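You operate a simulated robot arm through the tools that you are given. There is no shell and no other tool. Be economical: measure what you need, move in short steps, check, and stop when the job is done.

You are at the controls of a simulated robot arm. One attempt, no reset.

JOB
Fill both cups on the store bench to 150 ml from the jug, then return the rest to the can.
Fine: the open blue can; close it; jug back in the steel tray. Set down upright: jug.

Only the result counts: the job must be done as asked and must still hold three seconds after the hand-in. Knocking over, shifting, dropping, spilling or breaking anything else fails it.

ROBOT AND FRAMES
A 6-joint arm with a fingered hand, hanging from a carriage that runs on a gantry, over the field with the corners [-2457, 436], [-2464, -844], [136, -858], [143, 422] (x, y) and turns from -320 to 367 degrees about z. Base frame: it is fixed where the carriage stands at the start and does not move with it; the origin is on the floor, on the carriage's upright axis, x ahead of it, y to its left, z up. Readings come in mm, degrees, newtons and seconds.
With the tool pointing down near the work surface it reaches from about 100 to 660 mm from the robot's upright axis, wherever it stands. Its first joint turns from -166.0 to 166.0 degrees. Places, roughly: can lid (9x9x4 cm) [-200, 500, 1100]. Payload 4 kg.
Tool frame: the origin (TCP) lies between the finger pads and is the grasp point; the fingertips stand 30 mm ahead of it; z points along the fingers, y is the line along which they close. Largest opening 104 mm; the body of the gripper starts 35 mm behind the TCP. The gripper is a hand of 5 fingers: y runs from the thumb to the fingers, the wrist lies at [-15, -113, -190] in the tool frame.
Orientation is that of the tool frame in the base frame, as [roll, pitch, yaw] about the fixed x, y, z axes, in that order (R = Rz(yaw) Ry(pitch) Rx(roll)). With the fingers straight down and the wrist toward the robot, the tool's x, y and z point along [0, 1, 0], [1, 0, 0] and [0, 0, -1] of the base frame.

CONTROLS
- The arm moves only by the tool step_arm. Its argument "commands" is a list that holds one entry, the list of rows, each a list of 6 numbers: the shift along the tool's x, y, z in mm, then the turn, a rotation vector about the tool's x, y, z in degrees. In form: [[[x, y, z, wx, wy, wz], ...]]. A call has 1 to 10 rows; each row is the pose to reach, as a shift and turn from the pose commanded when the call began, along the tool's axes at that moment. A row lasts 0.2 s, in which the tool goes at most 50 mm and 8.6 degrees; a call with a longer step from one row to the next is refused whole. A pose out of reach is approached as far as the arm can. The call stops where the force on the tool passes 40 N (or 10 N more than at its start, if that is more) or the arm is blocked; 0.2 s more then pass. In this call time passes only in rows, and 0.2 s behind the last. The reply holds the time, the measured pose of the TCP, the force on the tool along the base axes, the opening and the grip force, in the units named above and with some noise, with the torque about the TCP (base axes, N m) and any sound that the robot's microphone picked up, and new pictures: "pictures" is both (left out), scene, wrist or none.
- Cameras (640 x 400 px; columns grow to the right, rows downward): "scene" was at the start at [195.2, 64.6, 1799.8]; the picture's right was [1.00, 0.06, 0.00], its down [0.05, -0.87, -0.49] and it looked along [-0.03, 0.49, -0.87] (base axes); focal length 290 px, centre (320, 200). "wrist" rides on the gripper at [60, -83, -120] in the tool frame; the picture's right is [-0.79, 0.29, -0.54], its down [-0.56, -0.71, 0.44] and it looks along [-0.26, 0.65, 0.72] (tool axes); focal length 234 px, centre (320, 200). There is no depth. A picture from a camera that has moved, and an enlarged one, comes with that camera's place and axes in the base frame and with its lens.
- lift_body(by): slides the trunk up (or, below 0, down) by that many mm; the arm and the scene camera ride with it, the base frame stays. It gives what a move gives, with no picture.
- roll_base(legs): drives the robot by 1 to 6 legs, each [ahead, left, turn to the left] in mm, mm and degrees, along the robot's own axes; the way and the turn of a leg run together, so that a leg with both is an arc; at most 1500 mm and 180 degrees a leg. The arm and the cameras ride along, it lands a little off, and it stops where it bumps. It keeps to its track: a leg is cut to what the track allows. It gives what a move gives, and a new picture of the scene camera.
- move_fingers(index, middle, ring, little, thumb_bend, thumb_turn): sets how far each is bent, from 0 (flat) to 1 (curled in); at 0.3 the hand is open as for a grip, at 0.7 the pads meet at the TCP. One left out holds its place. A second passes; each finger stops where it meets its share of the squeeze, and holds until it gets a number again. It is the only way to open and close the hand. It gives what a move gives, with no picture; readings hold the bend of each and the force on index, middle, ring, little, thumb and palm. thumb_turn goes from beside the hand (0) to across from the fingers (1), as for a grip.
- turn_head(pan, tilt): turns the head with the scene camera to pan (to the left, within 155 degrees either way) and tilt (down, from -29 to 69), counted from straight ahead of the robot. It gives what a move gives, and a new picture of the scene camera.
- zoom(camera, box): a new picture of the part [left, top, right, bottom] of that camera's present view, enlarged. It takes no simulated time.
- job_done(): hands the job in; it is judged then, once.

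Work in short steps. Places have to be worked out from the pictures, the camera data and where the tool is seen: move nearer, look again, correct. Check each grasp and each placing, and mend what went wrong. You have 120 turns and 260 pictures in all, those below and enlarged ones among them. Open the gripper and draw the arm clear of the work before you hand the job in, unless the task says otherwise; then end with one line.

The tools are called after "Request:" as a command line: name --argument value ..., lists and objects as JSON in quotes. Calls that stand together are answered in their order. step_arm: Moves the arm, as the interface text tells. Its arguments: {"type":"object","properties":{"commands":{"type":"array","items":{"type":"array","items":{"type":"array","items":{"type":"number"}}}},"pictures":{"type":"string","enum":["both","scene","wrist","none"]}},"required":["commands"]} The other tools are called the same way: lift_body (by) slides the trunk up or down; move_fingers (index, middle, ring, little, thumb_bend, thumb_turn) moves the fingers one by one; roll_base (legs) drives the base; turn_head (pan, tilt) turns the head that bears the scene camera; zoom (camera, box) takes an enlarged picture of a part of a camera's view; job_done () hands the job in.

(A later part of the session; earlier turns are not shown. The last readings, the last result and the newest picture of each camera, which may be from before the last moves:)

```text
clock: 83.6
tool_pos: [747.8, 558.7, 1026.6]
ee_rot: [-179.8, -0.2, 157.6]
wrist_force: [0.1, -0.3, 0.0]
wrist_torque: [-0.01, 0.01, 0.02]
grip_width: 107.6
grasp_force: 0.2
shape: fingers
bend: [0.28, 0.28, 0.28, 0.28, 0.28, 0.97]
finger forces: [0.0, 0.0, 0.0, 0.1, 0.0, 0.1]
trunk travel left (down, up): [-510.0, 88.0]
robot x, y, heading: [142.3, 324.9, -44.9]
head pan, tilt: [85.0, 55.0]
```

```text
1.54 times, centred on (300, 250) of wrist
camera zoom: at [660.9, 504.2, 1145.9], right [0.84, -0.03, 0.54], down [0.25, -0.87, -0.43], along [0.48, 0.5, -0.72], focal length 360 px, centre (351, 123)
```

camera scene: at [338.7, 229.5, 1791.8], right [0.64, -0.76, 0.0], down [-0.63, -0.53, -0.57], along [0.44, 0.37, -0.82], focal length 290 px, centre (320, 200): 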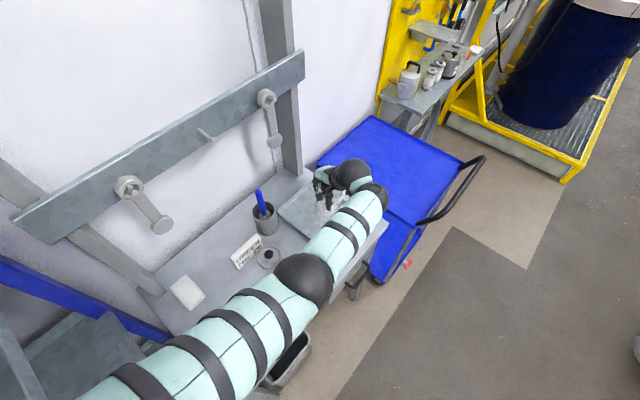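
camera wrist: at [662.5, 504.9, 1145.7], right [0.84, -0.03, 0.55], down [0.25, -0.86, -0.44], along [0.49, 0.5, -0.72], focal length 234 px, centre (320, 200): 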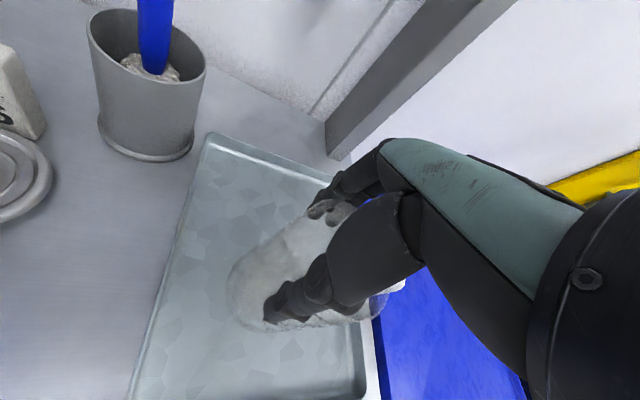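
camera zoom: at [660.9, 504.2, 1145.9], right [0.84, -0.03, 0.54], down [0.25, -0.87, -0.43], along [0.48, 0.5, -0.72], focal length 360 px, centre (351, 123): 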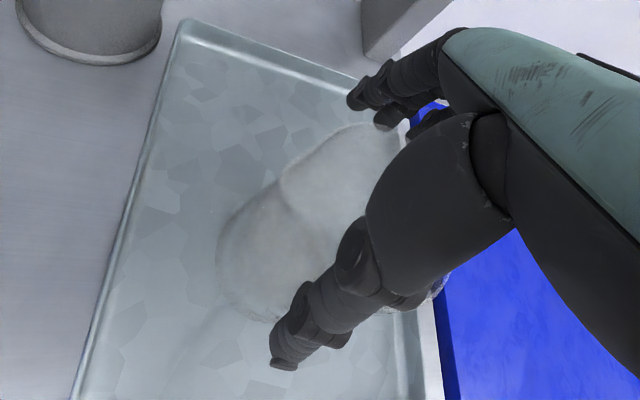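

The jug stands free and the fingers are clear. I raise the hand straight up with the trunk and inspect.

Request:
lift_body --by 88

Request:
roll_base --legs '[[170, -170, 0]]'

Request:
zoom --camera "scene" --box '[140, 120, 340, 280]'

```text
clock: 84.9
tool_pos: [747.6, 557.9, 1115.0]
ee_rot: [-179.9, -0.1, 157.6]
wrist_force: [0.1, -0.5, 0.0]
wrist_torque: [-0.03, -0.02, 0.0]
grip_width: 107.6
grasp_force: 0.0
shape: fingers
bend: [0.28, 0.28, 0.28, 0.28, 0.28, 0.97]
finger forces: [0.0, 0.1, 0.1, 0.0, 0.0, 0.1]
trunk travel left (down, up): [-598.0, 0.0]
robot x, y, heading: [141.3, 326.3, -44.7]
head pan, tilt: [85.0, 55.0]
```

```text
clock: 86.7
tool_pos: [745.1, 317.7, 1114.2]
ee_rot: [-179.8, -0.3, 157.6]
wrist_force: [0.8, 0.4, -0.1]
wrist_torque: [0.0, 0.05, 0.0]
grip_width: 107.6
grasp_force: 0.0
shape: fingers
bend: [0.28, 0.28, 0.28, 0.28, 0.28, 0.97]
finger forces: [0.1, 0.0, 0.1, 0.0, 0.0, 0.1]
trunk travel left (down, up): [-598.0, 0.0]
robot x, y, heading: [144.5, 85.7, -44.8]
head pan, tilt: [85.0, 55.0]
camera scene: at [336.8, -11.0, 1879.4], right [0.65, -0.76, 0.0], down [-0.63, -0.53, -0.57], along [0.44, 0.37, -0.82], focal length 290 px, centre (320, 200)
```

scene: 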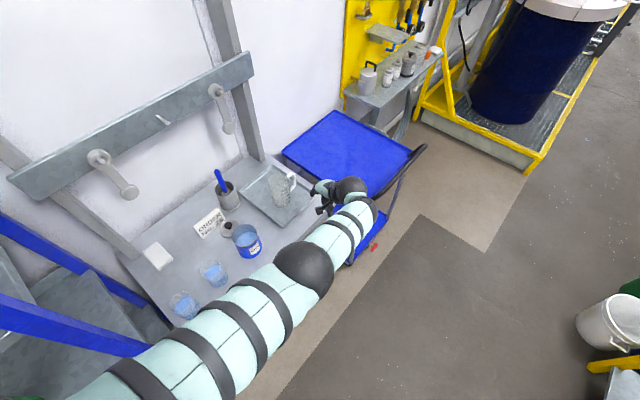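

```text
2.50 times, centred on (240, 200) of scene
camera zoom: at [336.8, -11.0, 1879.4], right [0.65, -0.76, 0.0], down [-0.63, -0.53, -0.57], along [0.44, 0.37, -0.82], focal length 726 px, centre (520, 200)
```

zoom: 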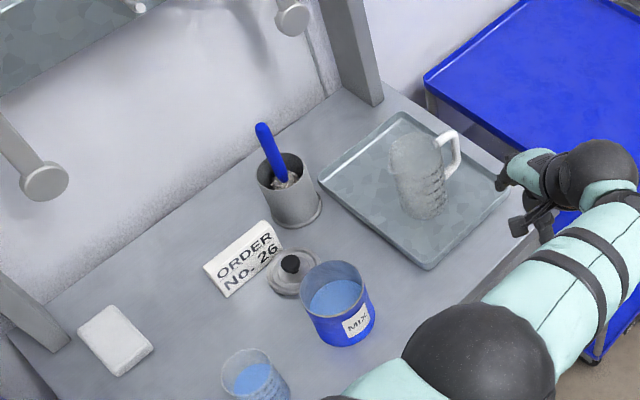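

The jug is upright in the tray. Next is the lid at ~(529,604): I set the fingers to a narrower opening for the knob and swing the arm over it at height.

Request:
move_fingers --index 0.48 --middle 0.48 --ring 0.48 --little 0.48 --thumb_bend 0.48

Request:
roll_base --legs '[[0, 0, 31]]'

Request:
step_arm --commands '[[[0, 0, 0, 0, 0, 0]]]' --pictures "wrist"

Request:
zoom --camera "scene" --box '[220, 140, 420, 280]'

```text
clock: 87.7
tool_pos: [744.3, 318.1, 1113.9]
ee_rot: [-179.9, -0.2, 157.8]
wrist_force: [-0.1, -0.1, 1.0]
wrist_torque: [0.0, 0.0, 0.02]
grip_width: 58.2
grasp_force: 0.1
shape: fingers
bend: [0.48, 0.48, 0.48, 0.48, 0.48, 0.97]
finger forces: [0.0, 0.1, 0.1, 0.1, 0.1, 0.1]
trunk travel left (down, up): [-598.0, 0.0]
robot x, y, heading: [142.8, 86.3, -44.7]
head pan, tilt: [85.0, 55.0]
```

```text
clock: 89.6
tool_pos: [534.2, 599.3, 1114.2]
ee_rot: [-179.9, -0.1, -170.9]
wrist_force: [-0.1, -0.1, -0.5]
wrist_torque: [0.02, -0.01, 0.02]
grip_width: 57.7
grasp_force: 0.0
shape: fingers
bend: [0.48, 0.48, 0.48, 0.48, 0.48, 0.97]
finger forces: [0.0, 0.0, 0.0, 0.0, 0.1, 0.1]
trunk travel left (down, up): [-598.0, 0.0]
robot x, y, heading: [141.7, 87.6, -13.5]
head pan, tilt: [85.0, 55.0]
camera scene: at [357.2, 105.3, 1879.4], right [0.95, -0.32, 0.0], down [-0.26, -0.78, -0.57], along [0.18, 0.54, -0.82], focal length 290 px, centre (320, 200)
```

scene: 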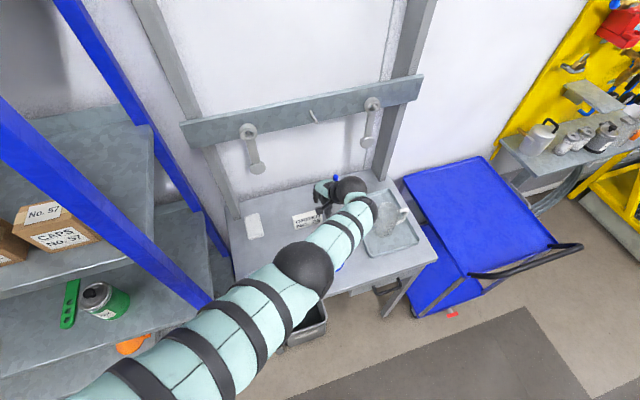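

```text
clock: 90.0
tool_pos: [534.9, 599.4, 1114.9]
ee_rot: [-179.8, -0.1, -170.9]
wrist_force: [-0.2, 0.0, 0.5]
wrist_torque: [0.0, 0.01, -0.01]
grip_width: 58.1
grasp_force: 0.0
shape: fingers
bend: [0.48, 0.48, 0.48, 0.48, 0.48, 0.97]
finger forces: [0.0, 0.0, 0.0, 0.0, 0.1, 0.1]
trunk travel left (down, up): [-598.0, 0.0]
robot x, y, heading: [138.8, 88.3, -13.5]
head pan, tilt: [85.0, 55.0]
camera wrist: at [488.5, 507.5, 1233.2], right [0.74, 0.41, 0.54], down [0.66, -0.61, -0.44], along [0.15, 0.68, -0.72], focal length 234 px, centre (320, 200)
```

wrist: 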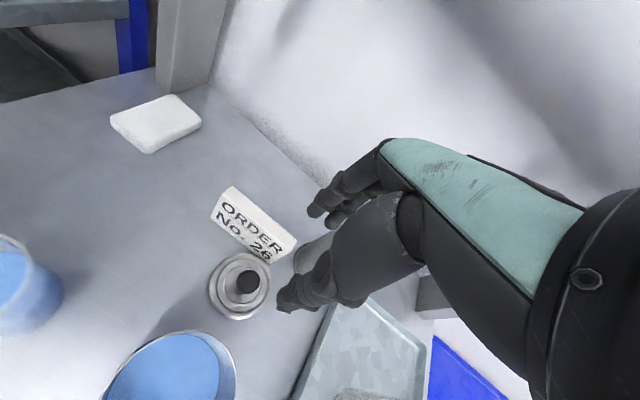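

```text
2.86 times, centred on (320, 210) of scene
camera zoom: at [357.2, 105.3, 1879.4], right [0.95, -0.32, 0.0], down [-0.26, -0.78, -0.57], along [0.18, 0.54, -0.82], focal length 830 px, centre (320, 171)
```

zoom: 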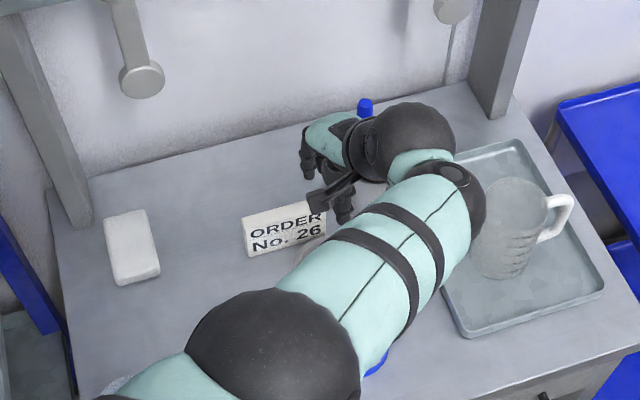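

The sign stands close behind the lid, so the fingers should close along x instead. The knob measures (531,603). I rotate the hand about the vertical in place, in two stages.

Request:
step_arm --commands '[[[0, 0, 0, 0, 0, 8], [0, 0, 0, 0, 0, 16], [0, 0, 0, 0, 0, 24], [0, 0, 0, 0, 0, 32], [0, 0, 0, 0, 0, 40], [0, 0, 0, 0, 0, 48]]]' --pictures "none"

Request:
step_arm --commands '[[[0, 0, 0, 0, 0, 8], [0, 0, 0, 0, 0, 16], [0, 0, 0, 0, 0, 24], [0, 0, 0, 0, 0, 32], [0, 0, 0, 0, 0, 40], [0, 0, 0, 0, 0, 46]]]' --pictures "both"

```text
clock: 91.4
tool_pos: [534.9, 598.6, 1112.7]
ee_rot: [-179.6, 0.0, 140.9]
wrist_force: [0.7, -0.6, -0.6]
wrist_torque: [0.01, 0.08, 0.01]
grip_width: 57.7
grasp_force: 0.2
shape: fingers
bend: [0.48, 0.48, 0.48, 0.48, 0.48, 0.97]
finger forces: [0.0, 0.0, 0.0, 0.0, 0.0, 0.0]
trunk travel left (down, up): [-598.0, 0.0]
robot x, y, heading: [138.4, 82.3, -13.5]
head pan, tilt: [85.0, 55.0]
```

```text
clock: 92.8
tool_pos: [534.5, 598.4, 1113.3]
ee_rot: [-179.8, 0.2, 94.9]
wrist_force: [0.1, -0.2, -1.0]
wrist_torque: [0.01, 0.02, 0.03]
grip_width: 58.3
grasp_force: 0.0
shape: fingers
bend: [0.48, 0.48, 0.48, 0.48, 0.48, 0.97]
finger forces: [0.0, 0.1, 0.0, 0.2, 0.0, 0.0]
trunk travel left (down, up): [-598.0, 0.0]
robot x, y, heading: [139.2, 82.8, -13.4]
head pan, tilt: [85.0, 55.0]
camera scene: at [357.2, 105.3, 1879.4], right [0.95, -0.32, 0.0], down [-0.26, -0.78, -0.57], along [0.18, 0.54, -0.82], focal length 290 px, centre (320, 200)
camera wrist: at [446.4, 652.0, 1232.7], right [0.36, -0.76, 0.54], down [-0.66, -0.62, -0.43], along [0.66, -0.2, -0.72], focal length 234 px, centre (320, 200)
```

scene: 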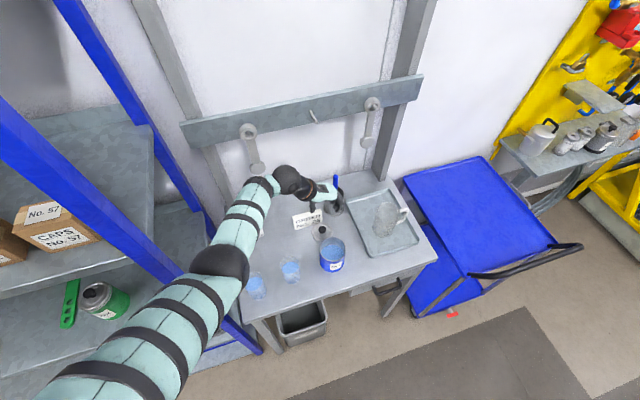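
wrist: 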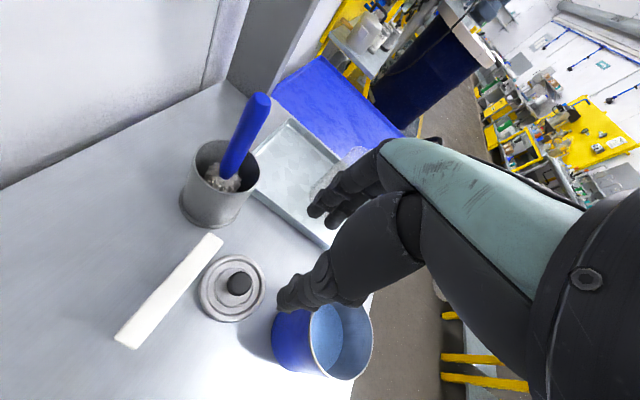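

Very good view now. I'll enlarge the lid, sign and can in the scene view to fix coordinates.

Request:
zoom --camera "scene" --box '[280, 165, 380, 275]'

Request:
zoom --camera "wrist" --box '[180, 220, 400, 390]'

```text
3.64 times, centred on (330, 220) of scene
camera zoom: at [357.2, 105.3, 1879.4], right [0.95, -0.32, 0.0], down [-0.26, -0.78, -0.57], along [0.18, 0.54, -0.82], focal length 1056 px, centre (284, 127)
```

zoom: 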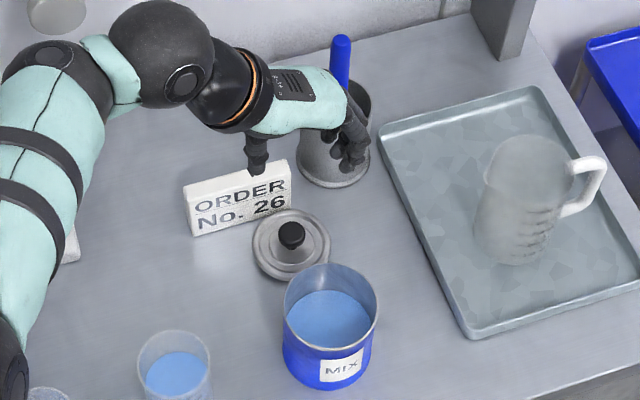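

```text
2.35 times, centred on (290, 305) of wrist
camera zoom: at [446.4, 652.0, 1232.7], right [0.36, -0.76, 0.54], down [-0.66, -0.62, -0.43], along [0.66, -0.2, -0.72], focal length 551 px, centre (391, -47)
```

zoom: 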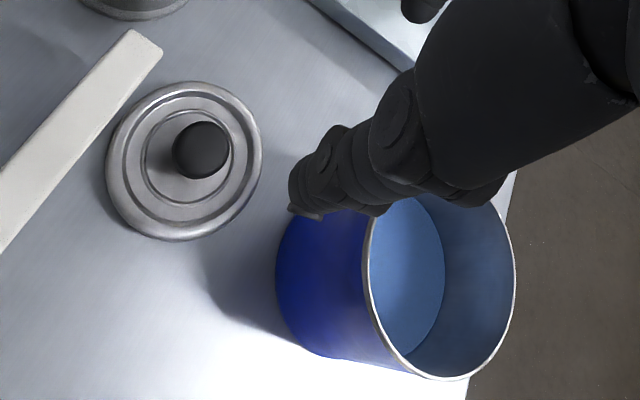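

Lid knob ≈ (531,605), can ≈ (527,486). I shift onto the knob, turn 13° more for clearance from the brush pot, and lower the trunk to just above the knob.

Request:
step_arm --commands '[[[3.5, -1.5, 0, 0, 0, 6.5], [6.8, -2.9, 0, 0, 0, 13]]]' --pictures "none"

Request:
lift_body --by -130

Request:
step_arm --commands '[[[0, 0, 0, 0, 0, 0]]]' --pictures "both"

Request:
zoom --camera "wrist" --box '[200, 140, 400, 340]'

Request:
zoom --camera "scene" --box '[280, 165, 380, 275]'

```text
clock: 93.4
tool_pos: [526.6, 601.6, 1114.6]
ee_rot: [-179.7, 0.1, 82.0]
wrist_force: [-0.6, -1.5, -1.2]
wrist_torque: [0.06, -0.03, 0.02]
grip_width: 58.0
grasp_force: 0.1
shape: fingers
bend: [0.48, 0.48, 0.48, 0.48, 0.48, 0.97]
finger forces: [0.0, 0.1, 0.0, 0.1, 0.0, 0.0]
out of reach, approached as far as the arm can: row 2
trunk travel left (down, up): [-598.0, 0.0]
robot x, y, heading: [141.5, 85.5, -13.4]
head pan, tilt: [85.0, 55.0]
```

```text
clock: 95.0
tool_pos: [527.1, 602.8, 984.3]
ee_rot: [-179.6, 0.0, 82.1]
wrist_force: [-0.3, 0.1, 0.2]
wrist_torque: [0.01, -0.02, -0.01]
grip_width: 58.0
grasp_force: 0.0
shape: fingers
bend: [0.48, 0.48, 0.48, 0.48, 0.48, 0.97]
finger forces: [0.0, 0.0, 0.0, 0.0, 0.0, 0.0]
trunk travel left (down, up): [-468.0, 130.0]
robot x, y, heading: [144.1, 84.9, -13.9]
head pan, tilt: [85.0, 55.0]
```

```text
clock: 95.4
tool_pos: [528.2, 601.6, 984.2]
ee_rot: [-179.8, 0.0, 82.2]
wrist_force: [-0.4, 0.9, -1.1]
wrist_torque: [0.0, -0.01, -0.01]
grip_width: 57.7
grasp_force: 0.0
shape: fingers
bend: [0.48, 0.48, 0.48, 0.48, 0.48, 0.97]
finger forces: [0.0, 0.1, 0.0, 0.1, 0.1, 0.0]
trunk travel left (down, up): [-468.0, 130.0]
robot x, y, heading: [140.2, 86.1, -13.2]
head pan, tilt: [85.0, 55.0]
camera scene: at [357.2, 105.3, 1749.5], right [0.95, -0.32, 0.0], down [-0.26, -0.78, -0.57], along [0.18, 0.54, -0.82], focal length 290 px, centre (320, 200)
camera wrist: at [453.5, 673.2, 1104.2], right [0.18, -0.82, 0.54], down [-0.78, -0.46, -0.43], along [0.6, -0.34, -0.72], focal length 234 px, centre (320, 200)
```

scene: 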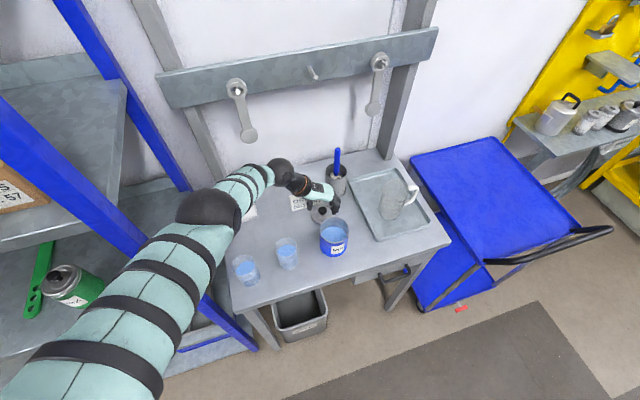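
wrist: 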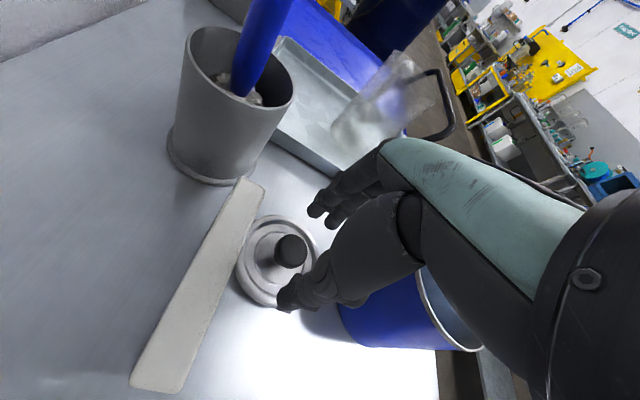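

```text
2.00 times, centred on (300, 240) of wrist
camera zoom: at [453.5, 673.2, 1104.2], right [0.18, -0.82, 0.54], down [-0.78, -0.46, -0.43], along [0.6, -0.34, -0.72], focal length 468 px, centre (360, 120)
```

zoom: 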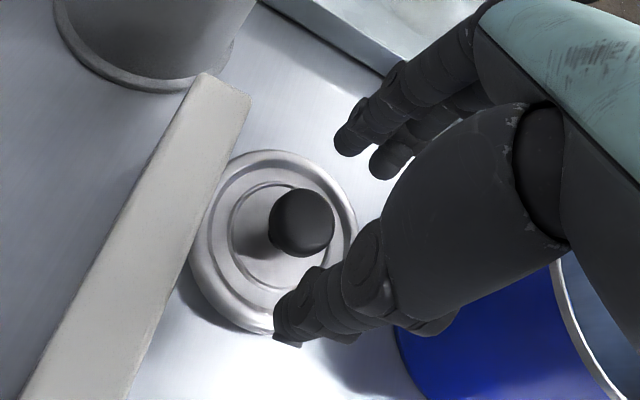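

```text
3.64 times, centred on (330, 220) of scene
camera zoom: at [357.2, 105.3, 1749.5], right [0.95, -0.32, 0.0], down [-0.26, -0.78, -0.57], along [0.18, 0.54, -0.82], focal length 1056 px, centre (284, 127)
```

zoom: 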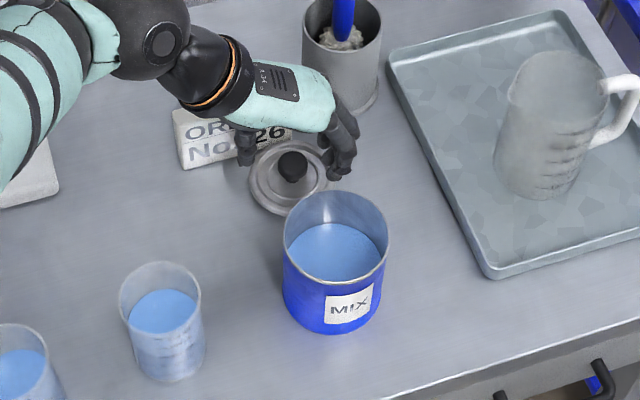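

The knob is offset about (+3.5,+6) from the hand axis. I correct and descend to TCP z≈950, fingertips just above the lid plate.

Request:
step_arm --commands '[[[6.4, 2.6, 0, 0, 0, 0], [6.4, 2.6, 12, 0, 0, 0], [6.4, 2.6, 24, 0, 0, 0], [6.4, 2.6, 34, 0, 0, 0]]]' --pictures "wrist"

Request:
zoom --camera "wrist" --box '[220, 160, 400, 340]'

Request:
zoom --camera "scene" --box '[280, 165, 380, 275]'

```text
clock: 96.4
tool_pos: [518.9, 591.4, 961.1]
ee_rot: [-179.7, 0.1, 82.1]
wrist_force: [0.3, -0.5, 0.3]
wrist_torque: [0.01, 0.0, -0.03]
grip_width: 57.9
grasp_force: 0.2
shape: fingers
bend: [0.48, 0.48, 0.48, 0.48, 0.48, 0.97]
finger forces: [0.0, 0.0, 0.0, 0.1, 0.0, 0.1]
out of reach, approached as far as the arm can: row 1, 2, 3, 4
trunk travel left (down, up): [-468.0, 130.0]
robot x, y, heading: [140.8, 82.3, -13.3]
head pan, tilt: [85.0, 55.0]
camera wrist: at [444.8, 663.1, 1080.8], right [0.18, -0.82, 0.54], down [-0.78, -0.46, -0.43], along [0.6, -0.34, -0.72], focal length 234 px, centre (320, 200)
```

wrist: 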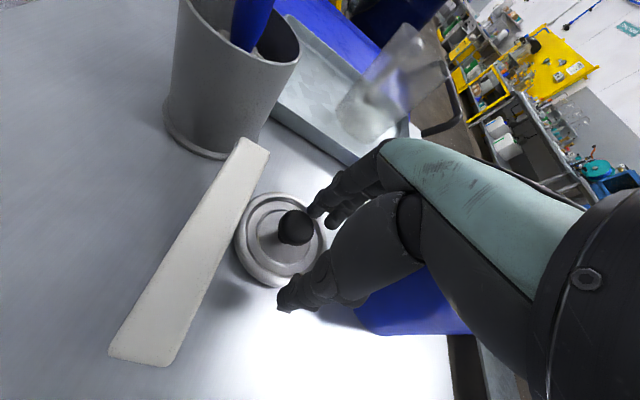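

```text
2.22 times, centred on (310, 250) of wrist
camera zoom: at [444.8, 663.1, 1080.8], right [0.18, -0.82, 0.54], down [-0.78, -0.46, -0.43], along [0.6, -0.34, -0.72], focal length 520 px, centre (342, 89)
```

zoom: 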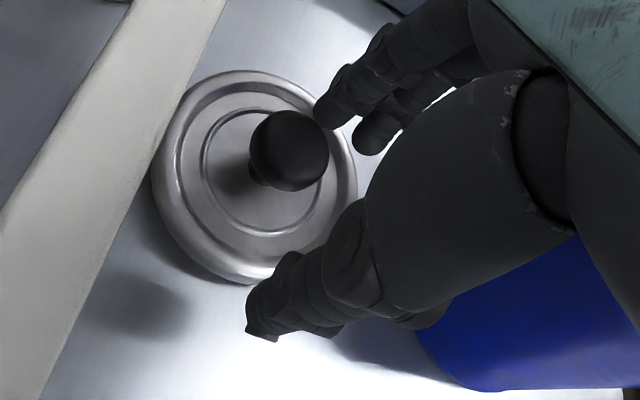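

```text
3.64 times, centred on (330, 220) of scene
camera zoom: at [357.2, 105.2, 1749.4], right [0.95, -0.32, 0.0], down [-0.26, -0.78, -0.57], along [0.18, 0.54, -0.82], focal length 1056 px, centre (284, 127)
```

zoom: 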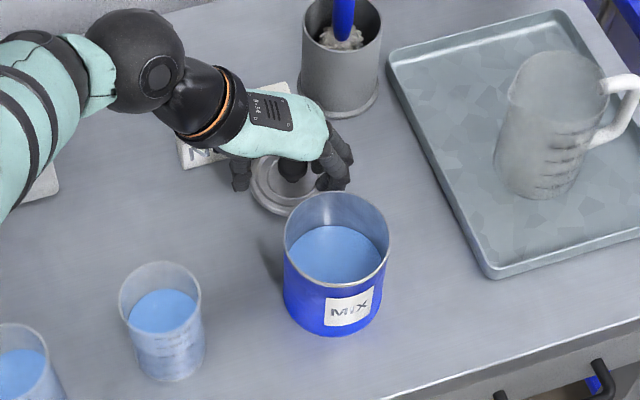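

I hit the reach limit 15 mm short, though nothing was touched. I lift 20 mm and use the carriage (a slight turn plus 24 mm forward in y) to line up with the knob at (531.5,608).

Request:
lift_body --by 20

Request:
roll_base --legs '[[0, 0, -1.2], [-4, 24, 0]]'

Request:
step_arm --commands '[[[0, 0, 0, 0, 0, 0]]]' --pictures "wrist"

Request:
zoom --camera "wrist" --box '[220, 160, 400, 340]'

```text
clock: 97.0
tool_pos: [519.4, 592.3, 981.2]
ee_rot: [-179.7, 0.1, 82.1]
wrist_force: [0.0, 0.5, 0.3]
wrist_torque: [-0.04, 0.02, -0.01]
grip_width: 57.8
grasp_force: 0.1
shape: fingers
bend: [0.48, 0.48, 0.48, 0.48, 0.48, 0.97]
finger forces: [0.1, 0.0, 0.0, 0.0, 0.0, 0.0]
trunk travel left (down, up): [-488.0, 110.0]
robot x, y, heading: [138.8, 81.8, -13.2]
head pan, tilt: [85.0, 55.0]
```

```text
clock: 98.2
tool_pos: [529.5, 607.8, 981.7]
ee_rot: [-179.7, 0.1, 80.9]
wrist_force: [0.3, 0.2, 0.2]
wrist_torque: [-0.01, -0.04, -0.01]
grip_width: 57.8
grasp_force: 0.0
shape: fingers
bend: [0.48, 0.48, 0.48, 0.48, 0.48, 0.97]
finger forces: [0.0, 0.1, 0.0, 0.0, 0.0, 0.0]
trunk travel left (down, up): [-488.0, 110.0]
robot x, y, heading: [137.8, 106.9, -14.7]
head pan, tilt: [85.0, 55.0]
camera scene: at [357.7, 124.9, 1769.4], right [0.94, -0.34, 0.0], down [-0.28, -0.77, -0.57], along [0.19, 0.54, -0.82], focal length 290 px, centre (320, 200)
```

scene: 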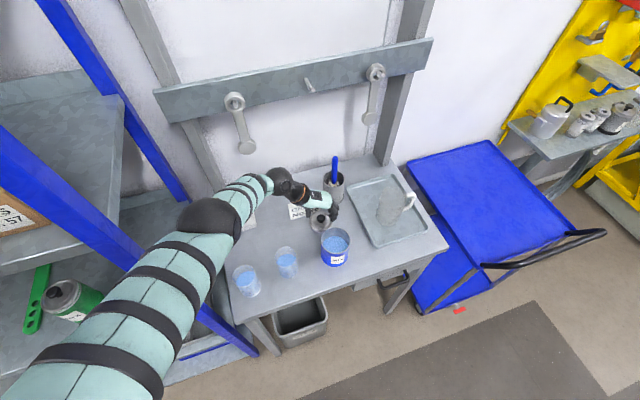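

```text
clock: 98.6
tool_pos: [529.2, 607.9, 980.9]
ee_rot: [-179.7, 0.1, 80.9]
wrist_force: [-0.5, 0.8, 0.2]
wrist_torque: [0.0, 0.0, 0.0]
grip_width: 58.1
grasp_force: 0.1
shape: fingers
bend: [0.48, 0.48, 0.48, 0.48, 0.48, 0.97]
finger forces: [0.1, 0.1, 0.0, 0.1, 0.0, 0.0]
trunk travel left (down, up): [-488.0, 110.0]
robot x, y, heading: [143.9, 110.4, -14.7]
head pan, tilt: [85.0, 55.0]
camera wrist: at [456.9, 681.1, 1101.2], right [0.16, -0.82, 0.54], down [-0.79, -0.44, -0.43], along [0.59, -0.36, -0.72], focal length 234 px, centre (320, 200)
```

wrist: 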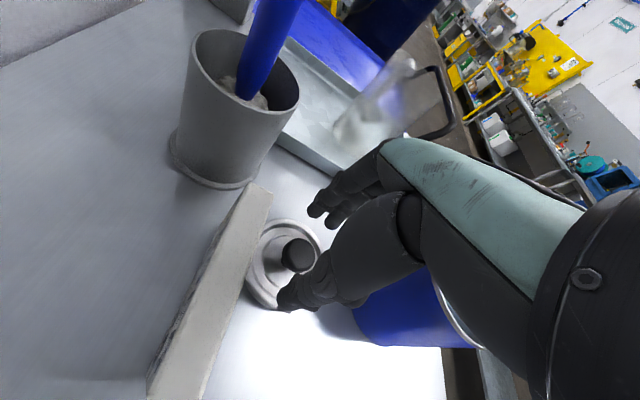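

```text
2.22 times, centred on (310, 250) of wrist
camera zoom: at [456.9, 681.1, 1101.2], right [0.16, -0.82, 0.54], down [-0.79, -0.44, -0.43], along [0.59, -0.36, -0.72], focal length 520 px, centre (342, 89)
```

zoom: 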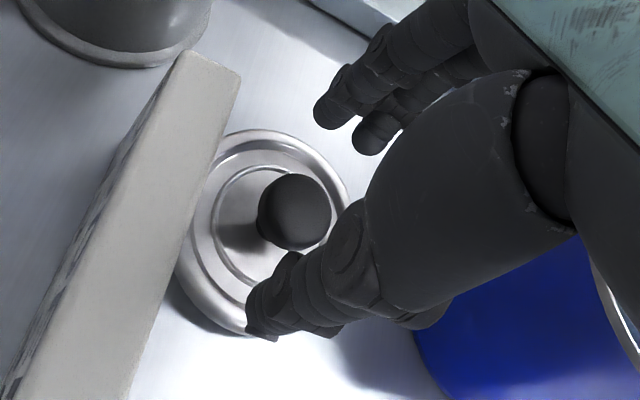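

Centred within 2 mm. I lower with the trunk: 26 mm first, then check.

Request:
lift_body --by -26

Request:
lift_body --by -8

Request:
zoom --camera "wrist" --box '[220, 160, 400, 340]'

Request:
zoom --camera "scene" --box '[280, 165, 380, 275]'

```text
clock: 99.3
tool_pos: [529.9, 607.5, 955.1]
ee_rot: [-179.7, 0.1, 80.9]
wrist_force: [-0.3, -0.5, 0.2]
wrist_torque: [0.02, 0.03, -0.03]
grip_width: 57.8
grasp_force: 0.1
shape: fingers
bend: [0.48, 0.48, 0.48, 0.48, 0.48, 0.97]
finger forces: [0.0, 0.1, 0.1, 0.0, 0.0, 0.0]
trunk travel left (down, up): [-462.0, 136.0]
robot x, y, heading: [140.0, 107.5, -14.3]
head pan, tilt: [85.0, 55.0]
```

```text
clock: 99.9
tool_pos: [530.5, 608.1, 948.1]
ee_rot: [-179.8, 0.0, 80.7]
wrist_force: [-0.1, -3.0, 9.2]
wrist_torque: [-0.22, -0.29, -0.12]
grip_width: 58.0
grasp_force: 4.6
shape: fingers
bend: [0.48, 0.47, 0.48, 0.48, 0.48, 0.97]
finger forces: [0.0, 9.4, 0.1, 0.0, 0.0, 0.0]
trunk travel left (down, up): [-454.0, 144.0]
robot x, y, heading: [141.4, 108.6, -14.6]
head pan, tilt: [85.0, 55.0]
```

```text
2.22 times, centred on (310, 250) of wrist
camera zoom: at [458.2, 681.2, 1068.3], right [0.16, -0.82, 0.54], down [-0.79, -0.44, -0.43], along [0.59, -0.36, -0.72], focal length 520 px, centre (342, 89)
```

zoom: 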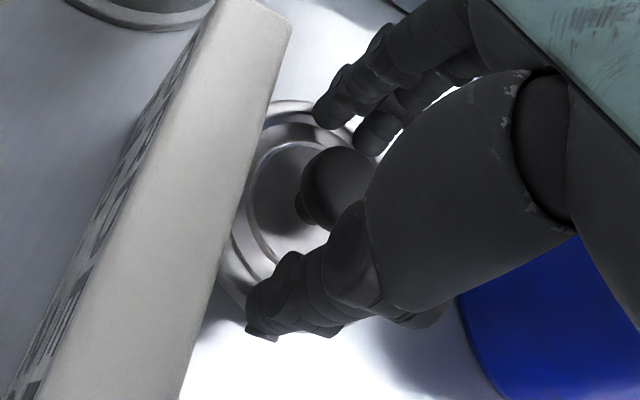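

```text
3.64 times, centred on (330, 220) of scene
camera zoom: at [357.9, 124.9, 1735.7], right [0.94, -0.34, 0.0], down [-0.27, -0.77, -0.57], along [0.19, 0.54, -0.82], focal length 1056 px, centre (284, 127)
```

zoom: 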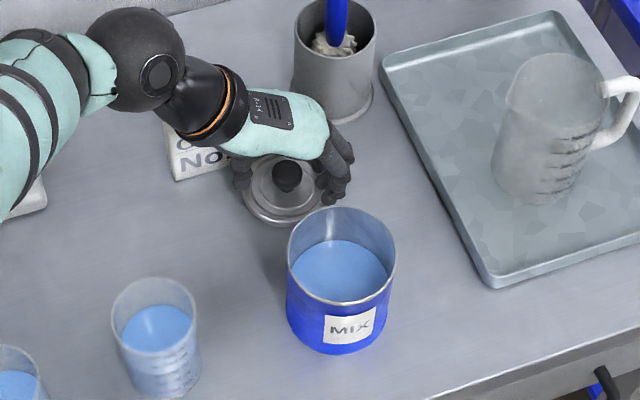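

The middle finger touched the lid plate at 9 N, which marks the right height. I raise 5 mm and close on the knob.

Request:
lift_body --by 5

Request:
move_fingers --index 0.57 --middle 0.57 --ring 0.57 --little 0.57 --thumb_bend 0.57

Request:
zoom --camera "wrist" --box '[220, 160, 400, 340]'

Request:
zoom --camera "scene" --box '[320, 190, 365, 235]'

```text
clock: 100.4
tool_pos: [528.3, 607.8, 951.4]
ee_rot: [-179.6, 0.1, 80.9]
wrist_force: [-0.5, -0.4, 1.3]
wrist_torque: [0.02, -0.04, 0.01]
grip_width: 57.7
grasp_force: 0.1
shape: fingers
bend: [0.48, 0.48, 0.48, 0.48, 0.48, 0.97]
finger forces: [0.0, 0.1, 0.0, 0.0, 0.0, 0.0]
trunk travel left (down, up): [-459.0, 139.0]
robot x, y, heading: [141.0, 110.7, -14.6]
head pan, tilt: [85.0, 55.0]
```

```text
clock: 101.4
tool_pos: [528.3, 607.2, 953.4]
ee_rot: [-179.7, 0.1, 80.9]
wrist_force: [-0.2, 0.6, -0.8]
wrist_torque: [0.0, 0.02, 0.0]
grip_width: 37.3
grasp_force: 0.1
shape: fingers
bend: [0.56, 0.56, 0.56, 0.56, 0.56, 0.97]
finger forces: [0.0, 0.1, 0.1, 0.1, 0.1, 0.0]
trunk travel left (down, up): [-459.0, 139.0]
robot x, y, heading: [142.8, 106.6, -14.5]
head pan, tilt: [85.0, 55.0]
```

```text
2.22 times, centred on (310, 250) of wrist
camera zoom: at [457.0, 681.0, 1072.2], right [0.16, -0.82, 0.54], down [-0.79, -0.44, -0.43], along [0.59, -0.36, -0.72], focal length 520 px, centre (342, 89)
```

zoom: 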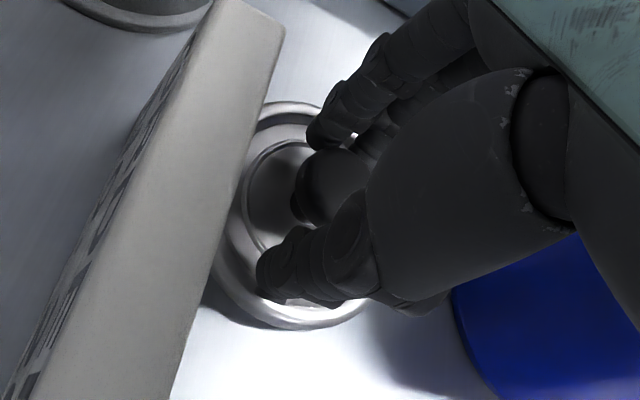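

```text
8.89 times, centred on (342, 212) of scene
camera zoom: at [357.7, 124.9, 1740.4], right [0.94, -0.34, 0.0], down [-0.28, -0.77, -0.57], along [0.19, 0.54, -0.82], focal length 2583 px, centre (120, 89)
```

zoom: 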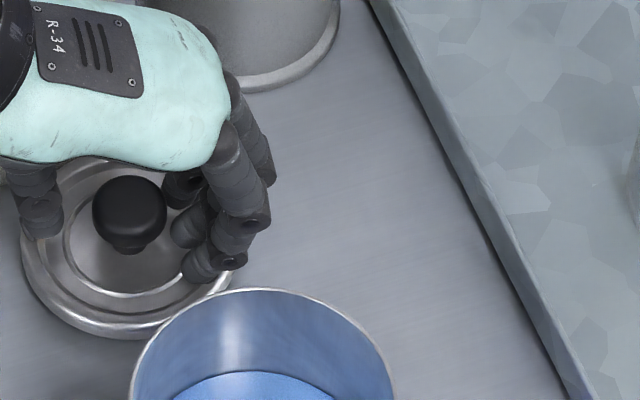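

The knob lies between thumb and fingers with no contact yet. I close the rest of the way.

Request:
move_fingers --index 0.7 --middle 0.7 --ring 0.7 --little 0.62 --thumb_bend 0.7

Request:
zoom --camera "wrist" --box '[220, 160, 400, 340]'

Request:
zoom --camera "scene" --box '[310, 180, 375, 245]'

```text
clock: 102.4
tool_pos: [528.7, 607.4, 952.3]
ee_rot: [-179.8, 0.1, 80.9]
wrist_force: [-0.4, 0.6, -0.4]
wrist_torque: [0.0, 0.02, -0.01]
grip_width: 20.2
grasp_force: 8.4
shape: fingers
bend: [0.64, 0.66, 0.7, 0.62, 0.62, 0.96]
finger forces: [3.7, 4.6, 0.0, 0.1, 7.9, 0.0]
trunk travel left (down, up): [-459.0, 139.0]
robot x, y, heading: [140.3, 110.7, -14.3]
head pan, tilt: [85.0, 55.0]
```

```text
2.22 times, centred on (310, 250) of wrist
camera zoom: at [457.0, 681.0, 1072.2], right [0.16, -0.82, 0.54], down [-0.79, -0.44, -0.43], along [0.59, -0.36, -0.72], focal length 520 px, centre (342, 89)
```

zoom: 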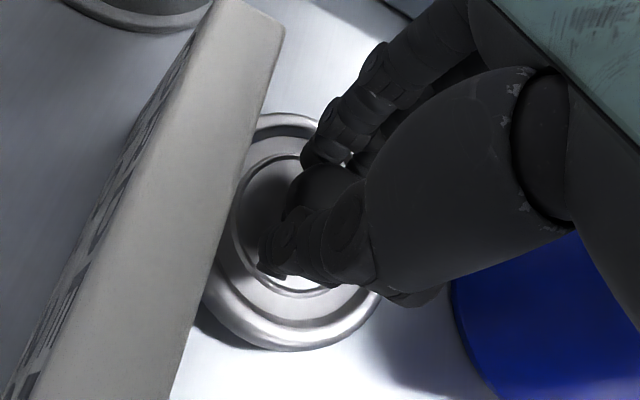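

```text
6.15 times, centred on (342, 212) of scene
camera zoom: at [357.7, 124.9, 1740.5], right [0.94, -0.34, 0.0], down [-0.28, -0.77, -0.57], along [0.19, 0.54, -0.82], focal length 1788 px, centre (182, 123)
```

zoom: 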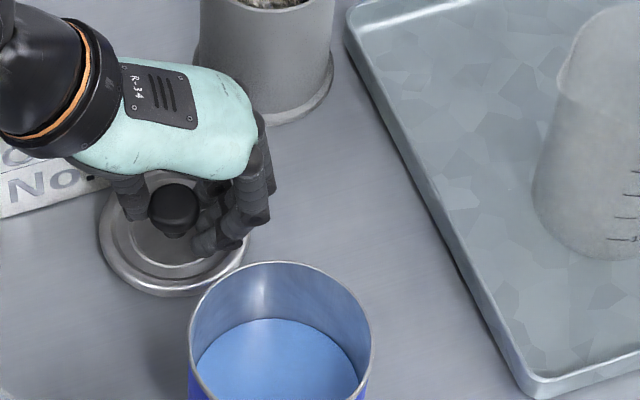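

Thumb, index and middle hold the knob lightly. I squeeze more and lift a little.

Request:
move_fingers --index 0.85 --middle 0.85 --ring 0.7 --thumb_bend 0.85

Request:
lift_body --by 25

Request:
zoom --camera "wrist" --box '[180, 120, 420, 380]'

Request:
zoom --camera "scene" --box '[310, 180, 375, 245]'

```text
clock: 103.4
tool_pos: [529.8, 607.7, 954.5]
ee_rot: [-179.6, 0.0, 80.9]
wrist_force: [0.4, -0.1, 5.7]
wrist_torque: [0.07, 0.13, 0.05]
grip_width: 18.5
grasp_force: 18.3
shape: fingers
bend: [0.72, 0.73, 0.7, 0.62, 0.61, 0.95]
finger forces: [9.7, 9.7, 0.0, 0.0, 16.6, 0.0]
trunk travel left (down, up): [-459.0, 139.0]
robot x, y, heading: [137.9, 109.8, -14.4]
head pan, tilt: [85.0, 55.0]
```

```text
clock: 104.1
tool_pos: [529.7, 607.8, 977.1]
ee_rot: [-179.6, 0.0, 80.9]
wrist_force: [0.0, -0.7, -0.2]
wrist_torque: [0.0, -0.06, -0.01]
grip_width: 18.7
grasp_force: 18.4
shape: fingers
bend: [0.72, 0.73, 0.7, 0.62, 0.61, 0.94]
finger forces: [9.5, 9.1, 0.0, 0.0, 17.4, 0.0]
trunk travel left (down, up): [-484.0, 114.0]
robot x, y, heading: [141.1, 111.0, -14.9]
head pan, tilt: [85.0, 55.0]
```

```text
1.54 times, centred on (300, 250) of wrist
camera zoom: at [456.9, 680.9, 1097.0], right [0.16, -0.82, 0.54], down [-0.79, -0.44, -0.43], along [0.59, -0.36, -0.72], focal length 360 px, centre (351, 123)
```

zoom: 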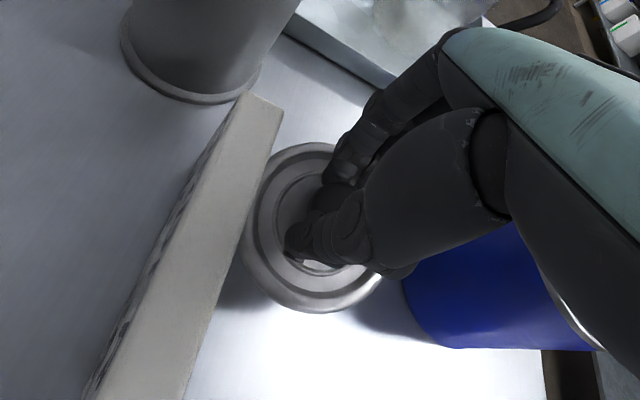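

```text
6.15 times, centred on (342, 212) of scene
camera zoom: at [357.7, 124.9, 1765.5], right [0.94, -0.34, 0.0], down [-0.28, -0.77, -0.57], along [0.19, 0.54, -0.82], focal length 1788 px, centre (182, 123)
```

zoom: 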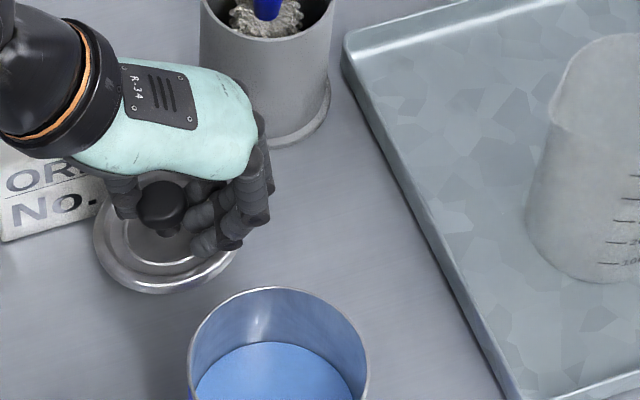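

The lid is lifted. I raise it well above the can rim and drive 119 mm in -y over the can.

Request:
lift_body --by 108

Request:
roll_base --legs '[[30, -115, 0]]'

Request:
step_arm --commands '[[[0, 0, 0, 0, 0, 0]]]' --pictures "wrist"

Request:
zoom --camera "scene" --box '[290, 160, 390, 260]'

Request:
zoom --camera "wrist" --box '[180, 120, 420, 380]'

```text
clock: 105.5
tool_pos: [529.1, 607.5, 1084.5]
ee_rot: [-179.7, 0.1, 80.9]
wrist_force: [0.2, 0.5, -1.0]
wrist_torque: [0.03, 0.03, 0.01]
grip_width: 18.9
grasp_force: 17.7
shape: fingers
bend: [0.72, 0.73, 0.7, 0.62, 0.61, 0.94]
finger forces: [9.5, 9.1, 0.1, 0.1, 17.4, 0.0]
trunk travel left (down, up): [-592.0, 6.0]
robot x, y, heading: [140.9, 108.2, -14.5]
head pan, tilt: [85.0, 55.0]
```

```text
clock: 106.8
tool_pos: [529.9, 488.2, 1085.8]
ee_rot: [-179.7, 0.1, 81.0]
wrist_force: [-0.8, 0.1, -0.5]
wrist_torque: [-0.01, 0.03, -0.01]
grip_width: 18.9
grasp_force: 17.9
shape: fingers
bend: [0.72, 0.73, 0.7, 0.62, 0.61, 0.94]
finger forces: [9.5, 9.1, 0.0, 0.0, 17.4, 0.0]
trunk travel left (down, up): [-592.0, 6.0]
robot x, y, heading: [141.0, -11.4, -14.8]
head pan, tilt: [85.0, 55.0]
camera scene: at [357.1, 5.8, 1873.4], right [0.94, -0.34, 0.0], down [-0.28, -0.77, -0.57], along [0.19, 0.54, -0.82], focal length 290 px, centre (320, 200)
```

scene: 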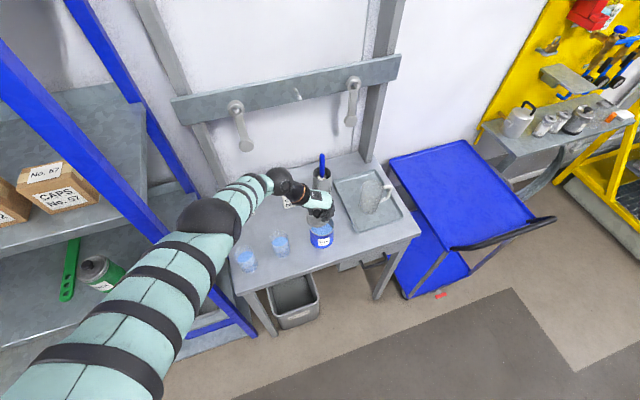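

```text
clock: 107.2
tool_pos: [527.9, 488.7, 1085.1]
ee_rot: [-179.7, 0.0, 80.9]
wrist_force: [-0.9, -0.2, -0.9]
wrist_torque: [0.01, -0.03, -0.03]
grip_width: 19.0
grasp_force: 17.8
shape: fingers
bend: [0.72, 0.73, 0.7, 0.62, 0.61, 0.94]
finger forces: [9.5, 9.1, 0.1, 0.0, 17.4, 0.0]
trunk travel left (down, up): [-592.0, 6.0]
robot x, y, heading: [140.3, -12.5, -14.6]
head pan, tilt: [85.0, 55.0]
camera wrist: at [456.6, 561.9, 1205.2], right [0.16, -0.82, 0.54], down [-0.79, -0.44, -0.43], along [0.59, -0.36, -0.72], focal length 234 px, centre (320, 200)
```

wrist: 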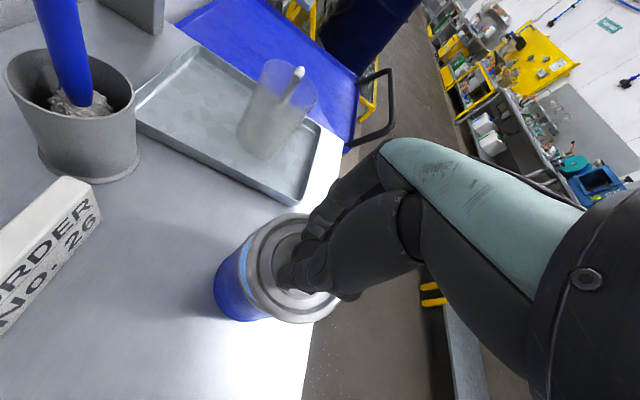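

```text
4.00 times, centred on (340, 210) of scene
camera zoom: at [357.1, 5.8, 1873.4], right [0.94, -0.34, 0.0], down [-0.28, -0.77, -0.57], along [0.19, 0.54, -0.82], focal length 1162 px, centre (240, 160)
```

zoom: 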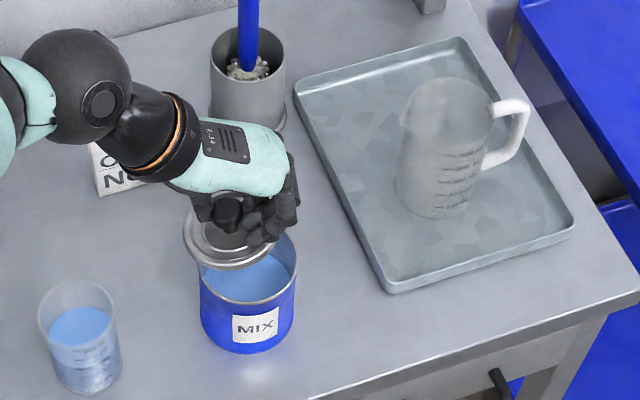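

```text
1.54 times, centred on (300, 250) of wrist
camera zoom: at [456.6, 561.9, 1205.2], right [0.16, -0.82, 0.54], down [-0.79, -0.44, -0.43], along [0.59, -0.36, -0.72], focal length 360 px, centre (351, 123)
```

zoom: 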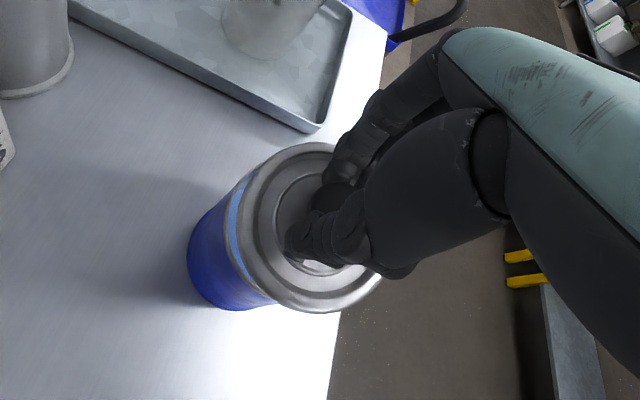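

Both views say the lid needs about (+11,-8) to centre over the can. I shift, then lower to just above the rim and compare directly.

Request:
step_arm --commands '[[[-6.2, 12.1, 0, 0, 0, 0]]]' --pictures "none"

Request:
lift_body --by -26

Request:
zoom --camera "scene" --box '[310, 180, 370, 250]'

Request:
zoom --camera "wrist" --box '[180, 160, 380, 360]'

```text
clock: 107.6
tool_pos: [541.9, 481.2, 1085.5]
ee_rot: [-179.7, 0.0, 80.9]
wrist_force: [0.2, 0.5, -0.8]
wrist_torque: [-0.02, 0.0, 0.01]
grip_width: 18.6
grasp_force: 18.6
shape: fingers
bend: [0.72, 0.73, 0.7, 0.62, 0.61, 0.94]
finger forces: [9.5, 9.1, 0.0, 0.1, 17.4, 0.0]
trunk travel left (down, up): [-592.0, 6.0]
robot x, y, heading: [142.0, -8.4, -14.8]
head pan, tilt: [85.0, 55.0]
```

```text
clock: 108.3
tool_pos: [539.7, 481.0, 1058.6]
ee_rot: [-179.7, 0.2, 80.9]
wrist_force: [0.1, -0.4, -0.5]
wrist_torque: [-0.04, 0.01, 0.01]
grip_width: 18.7
grasp_force: 17.1
shape: fingers
bend: [0.72, 0.73, 0.7, 0.62, 0.61, 0.94]
finger forces: [9.5, 9.0, 0.0, 0.0, 17.4, 0.0]
trunk travel left (down, up): [-566.0, 32.0]
robot x, y, heading: [141.8, -12.0, -15.1]
head pan, tilt: [85.0, 55.0]
```

```text
5.71 times, centred on (340, 215) of scene
camera zoom: at [357.1, 5.8, 1847.4], right [0.94, -0.34, 0.0], down [-0.28, -0.77, -0.57], along [0.19, 0.54, -0.82], focal length 1660 px, centre (206, 114)
```

zoom: 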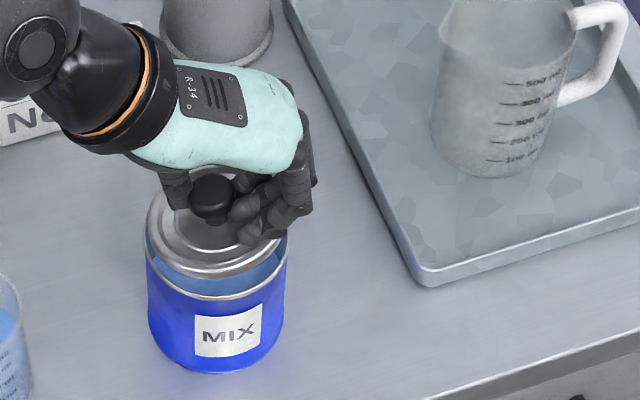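

```text
2.00 times, centred on (280, 260) of wrist
camera zoom: at [468.1, 553.3, 1179.2], right [0.16, -0.82, 0.54], down [-0.79, -0.44, -0.43], along [0.59, -0.36, -0.72], focal length 468 px, centre (400, 80)
```

zoom: 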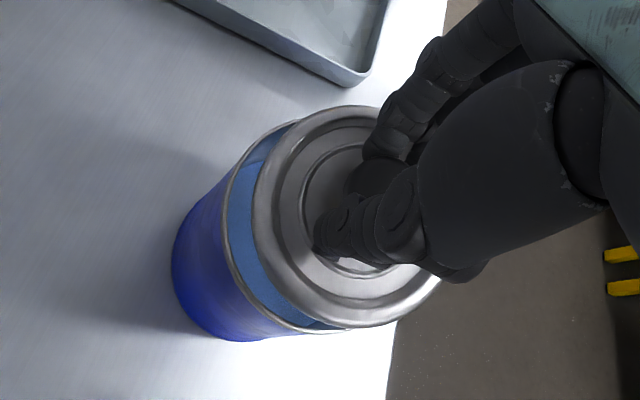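

Nearly concentric, with the lid about 3 mm too far back. I correct and lower 8 mm more.

Request:
step_arm --commands '[[[-3, 0.5, 0, 0, 0, 0]]]' --pictures "none"

Request:
lift_body --by -8

Request:
zoom --camera "scene" --box '[315, 190, 365, 245]'

Request:
zoom --camera "wrist" --box '[200, 180, 360, 340]'

```text
clock: 108.7
tool_pos: [539.3, 477.7, 1058.9]
ee_rot: [-179.6, 0.1, 80.9]
wrist_force: [0.2, -0.5, 0.8]
wrist_torque: [0.01, 0.01, -0.02]
grip_width: 18.7
grasp_force: 17.5
shape: fingers
bend: [0.72, 0.73, 0.7, 0.62, 0.61, 0.94]
finger forces: [9.5, 9.1, 0.1, 0.0, 17.5, 0.0]
trunk travel left (down, up): [-566.0, 32.0]
robot x, y, heading: [139.0, -10.3, -14.7]
head pan, tilt: [85.0, 55.0]
```

```text
clock: 109.3
tool_pos: [539.3, 477.0, 1051.2]
ee_rot: [-179.7, 0.1, 81.0]
wrist_force: [-0.1, 0.2, -1.3]
wrist_torque: [0.01, -0.01, 0.02]
grip_width: 18.8
grasp_force: 18.1
shape: fingers
bend: [0.72, 0.73, 0.7, 0.62, 0.61, 0.94]
finger forces: [9.5, 9.1, 0.0, 0.0, 17.4, 0.0]
trunk travel left (down, up): [-558.0, 40.0]
robot x, y, heading: [139.6, -8.4, -14.8]
head pan, tilt: [85.0, 55.0]
```

```text
7.27 times, centred on (340, 218) of scene
camera zoom: at [357.1, 5.8, 1839.4], right [0.94, -0.34, 0.0], down [-0.28, -0.77, -0.57], along [0.19, 0.54, -0.82], focal length 2113 px, centre (174, 73)
```

zoom: 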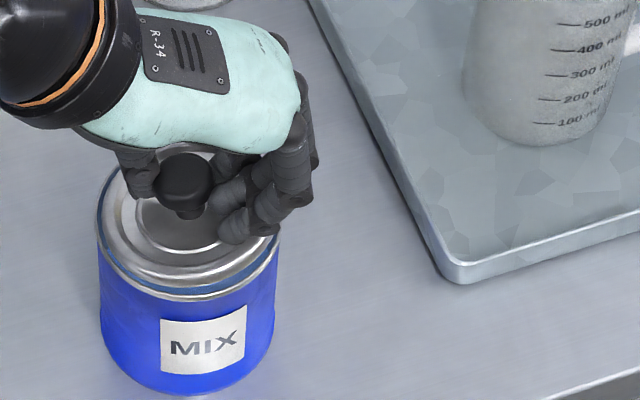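

```text
2.50 times, centred on (280, 260) of wrist
camera zoom: at [468.0, 550.6, 1171.3], right [0.16, -0.82, 0.54], down [-0.79, -0.44, -0.43], along [0.59, -0.36, -0.72], focal length 585 px, centre (420, 50)
```

zoom: 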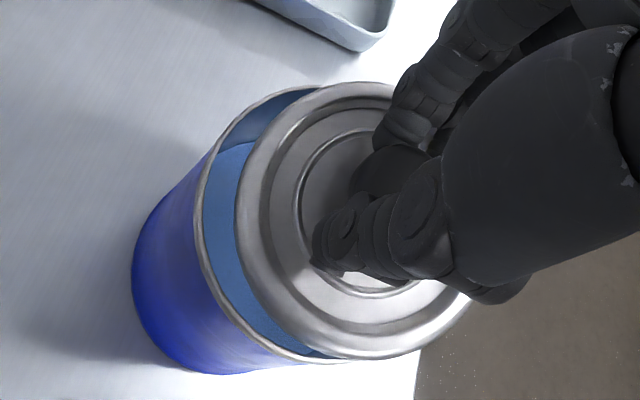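

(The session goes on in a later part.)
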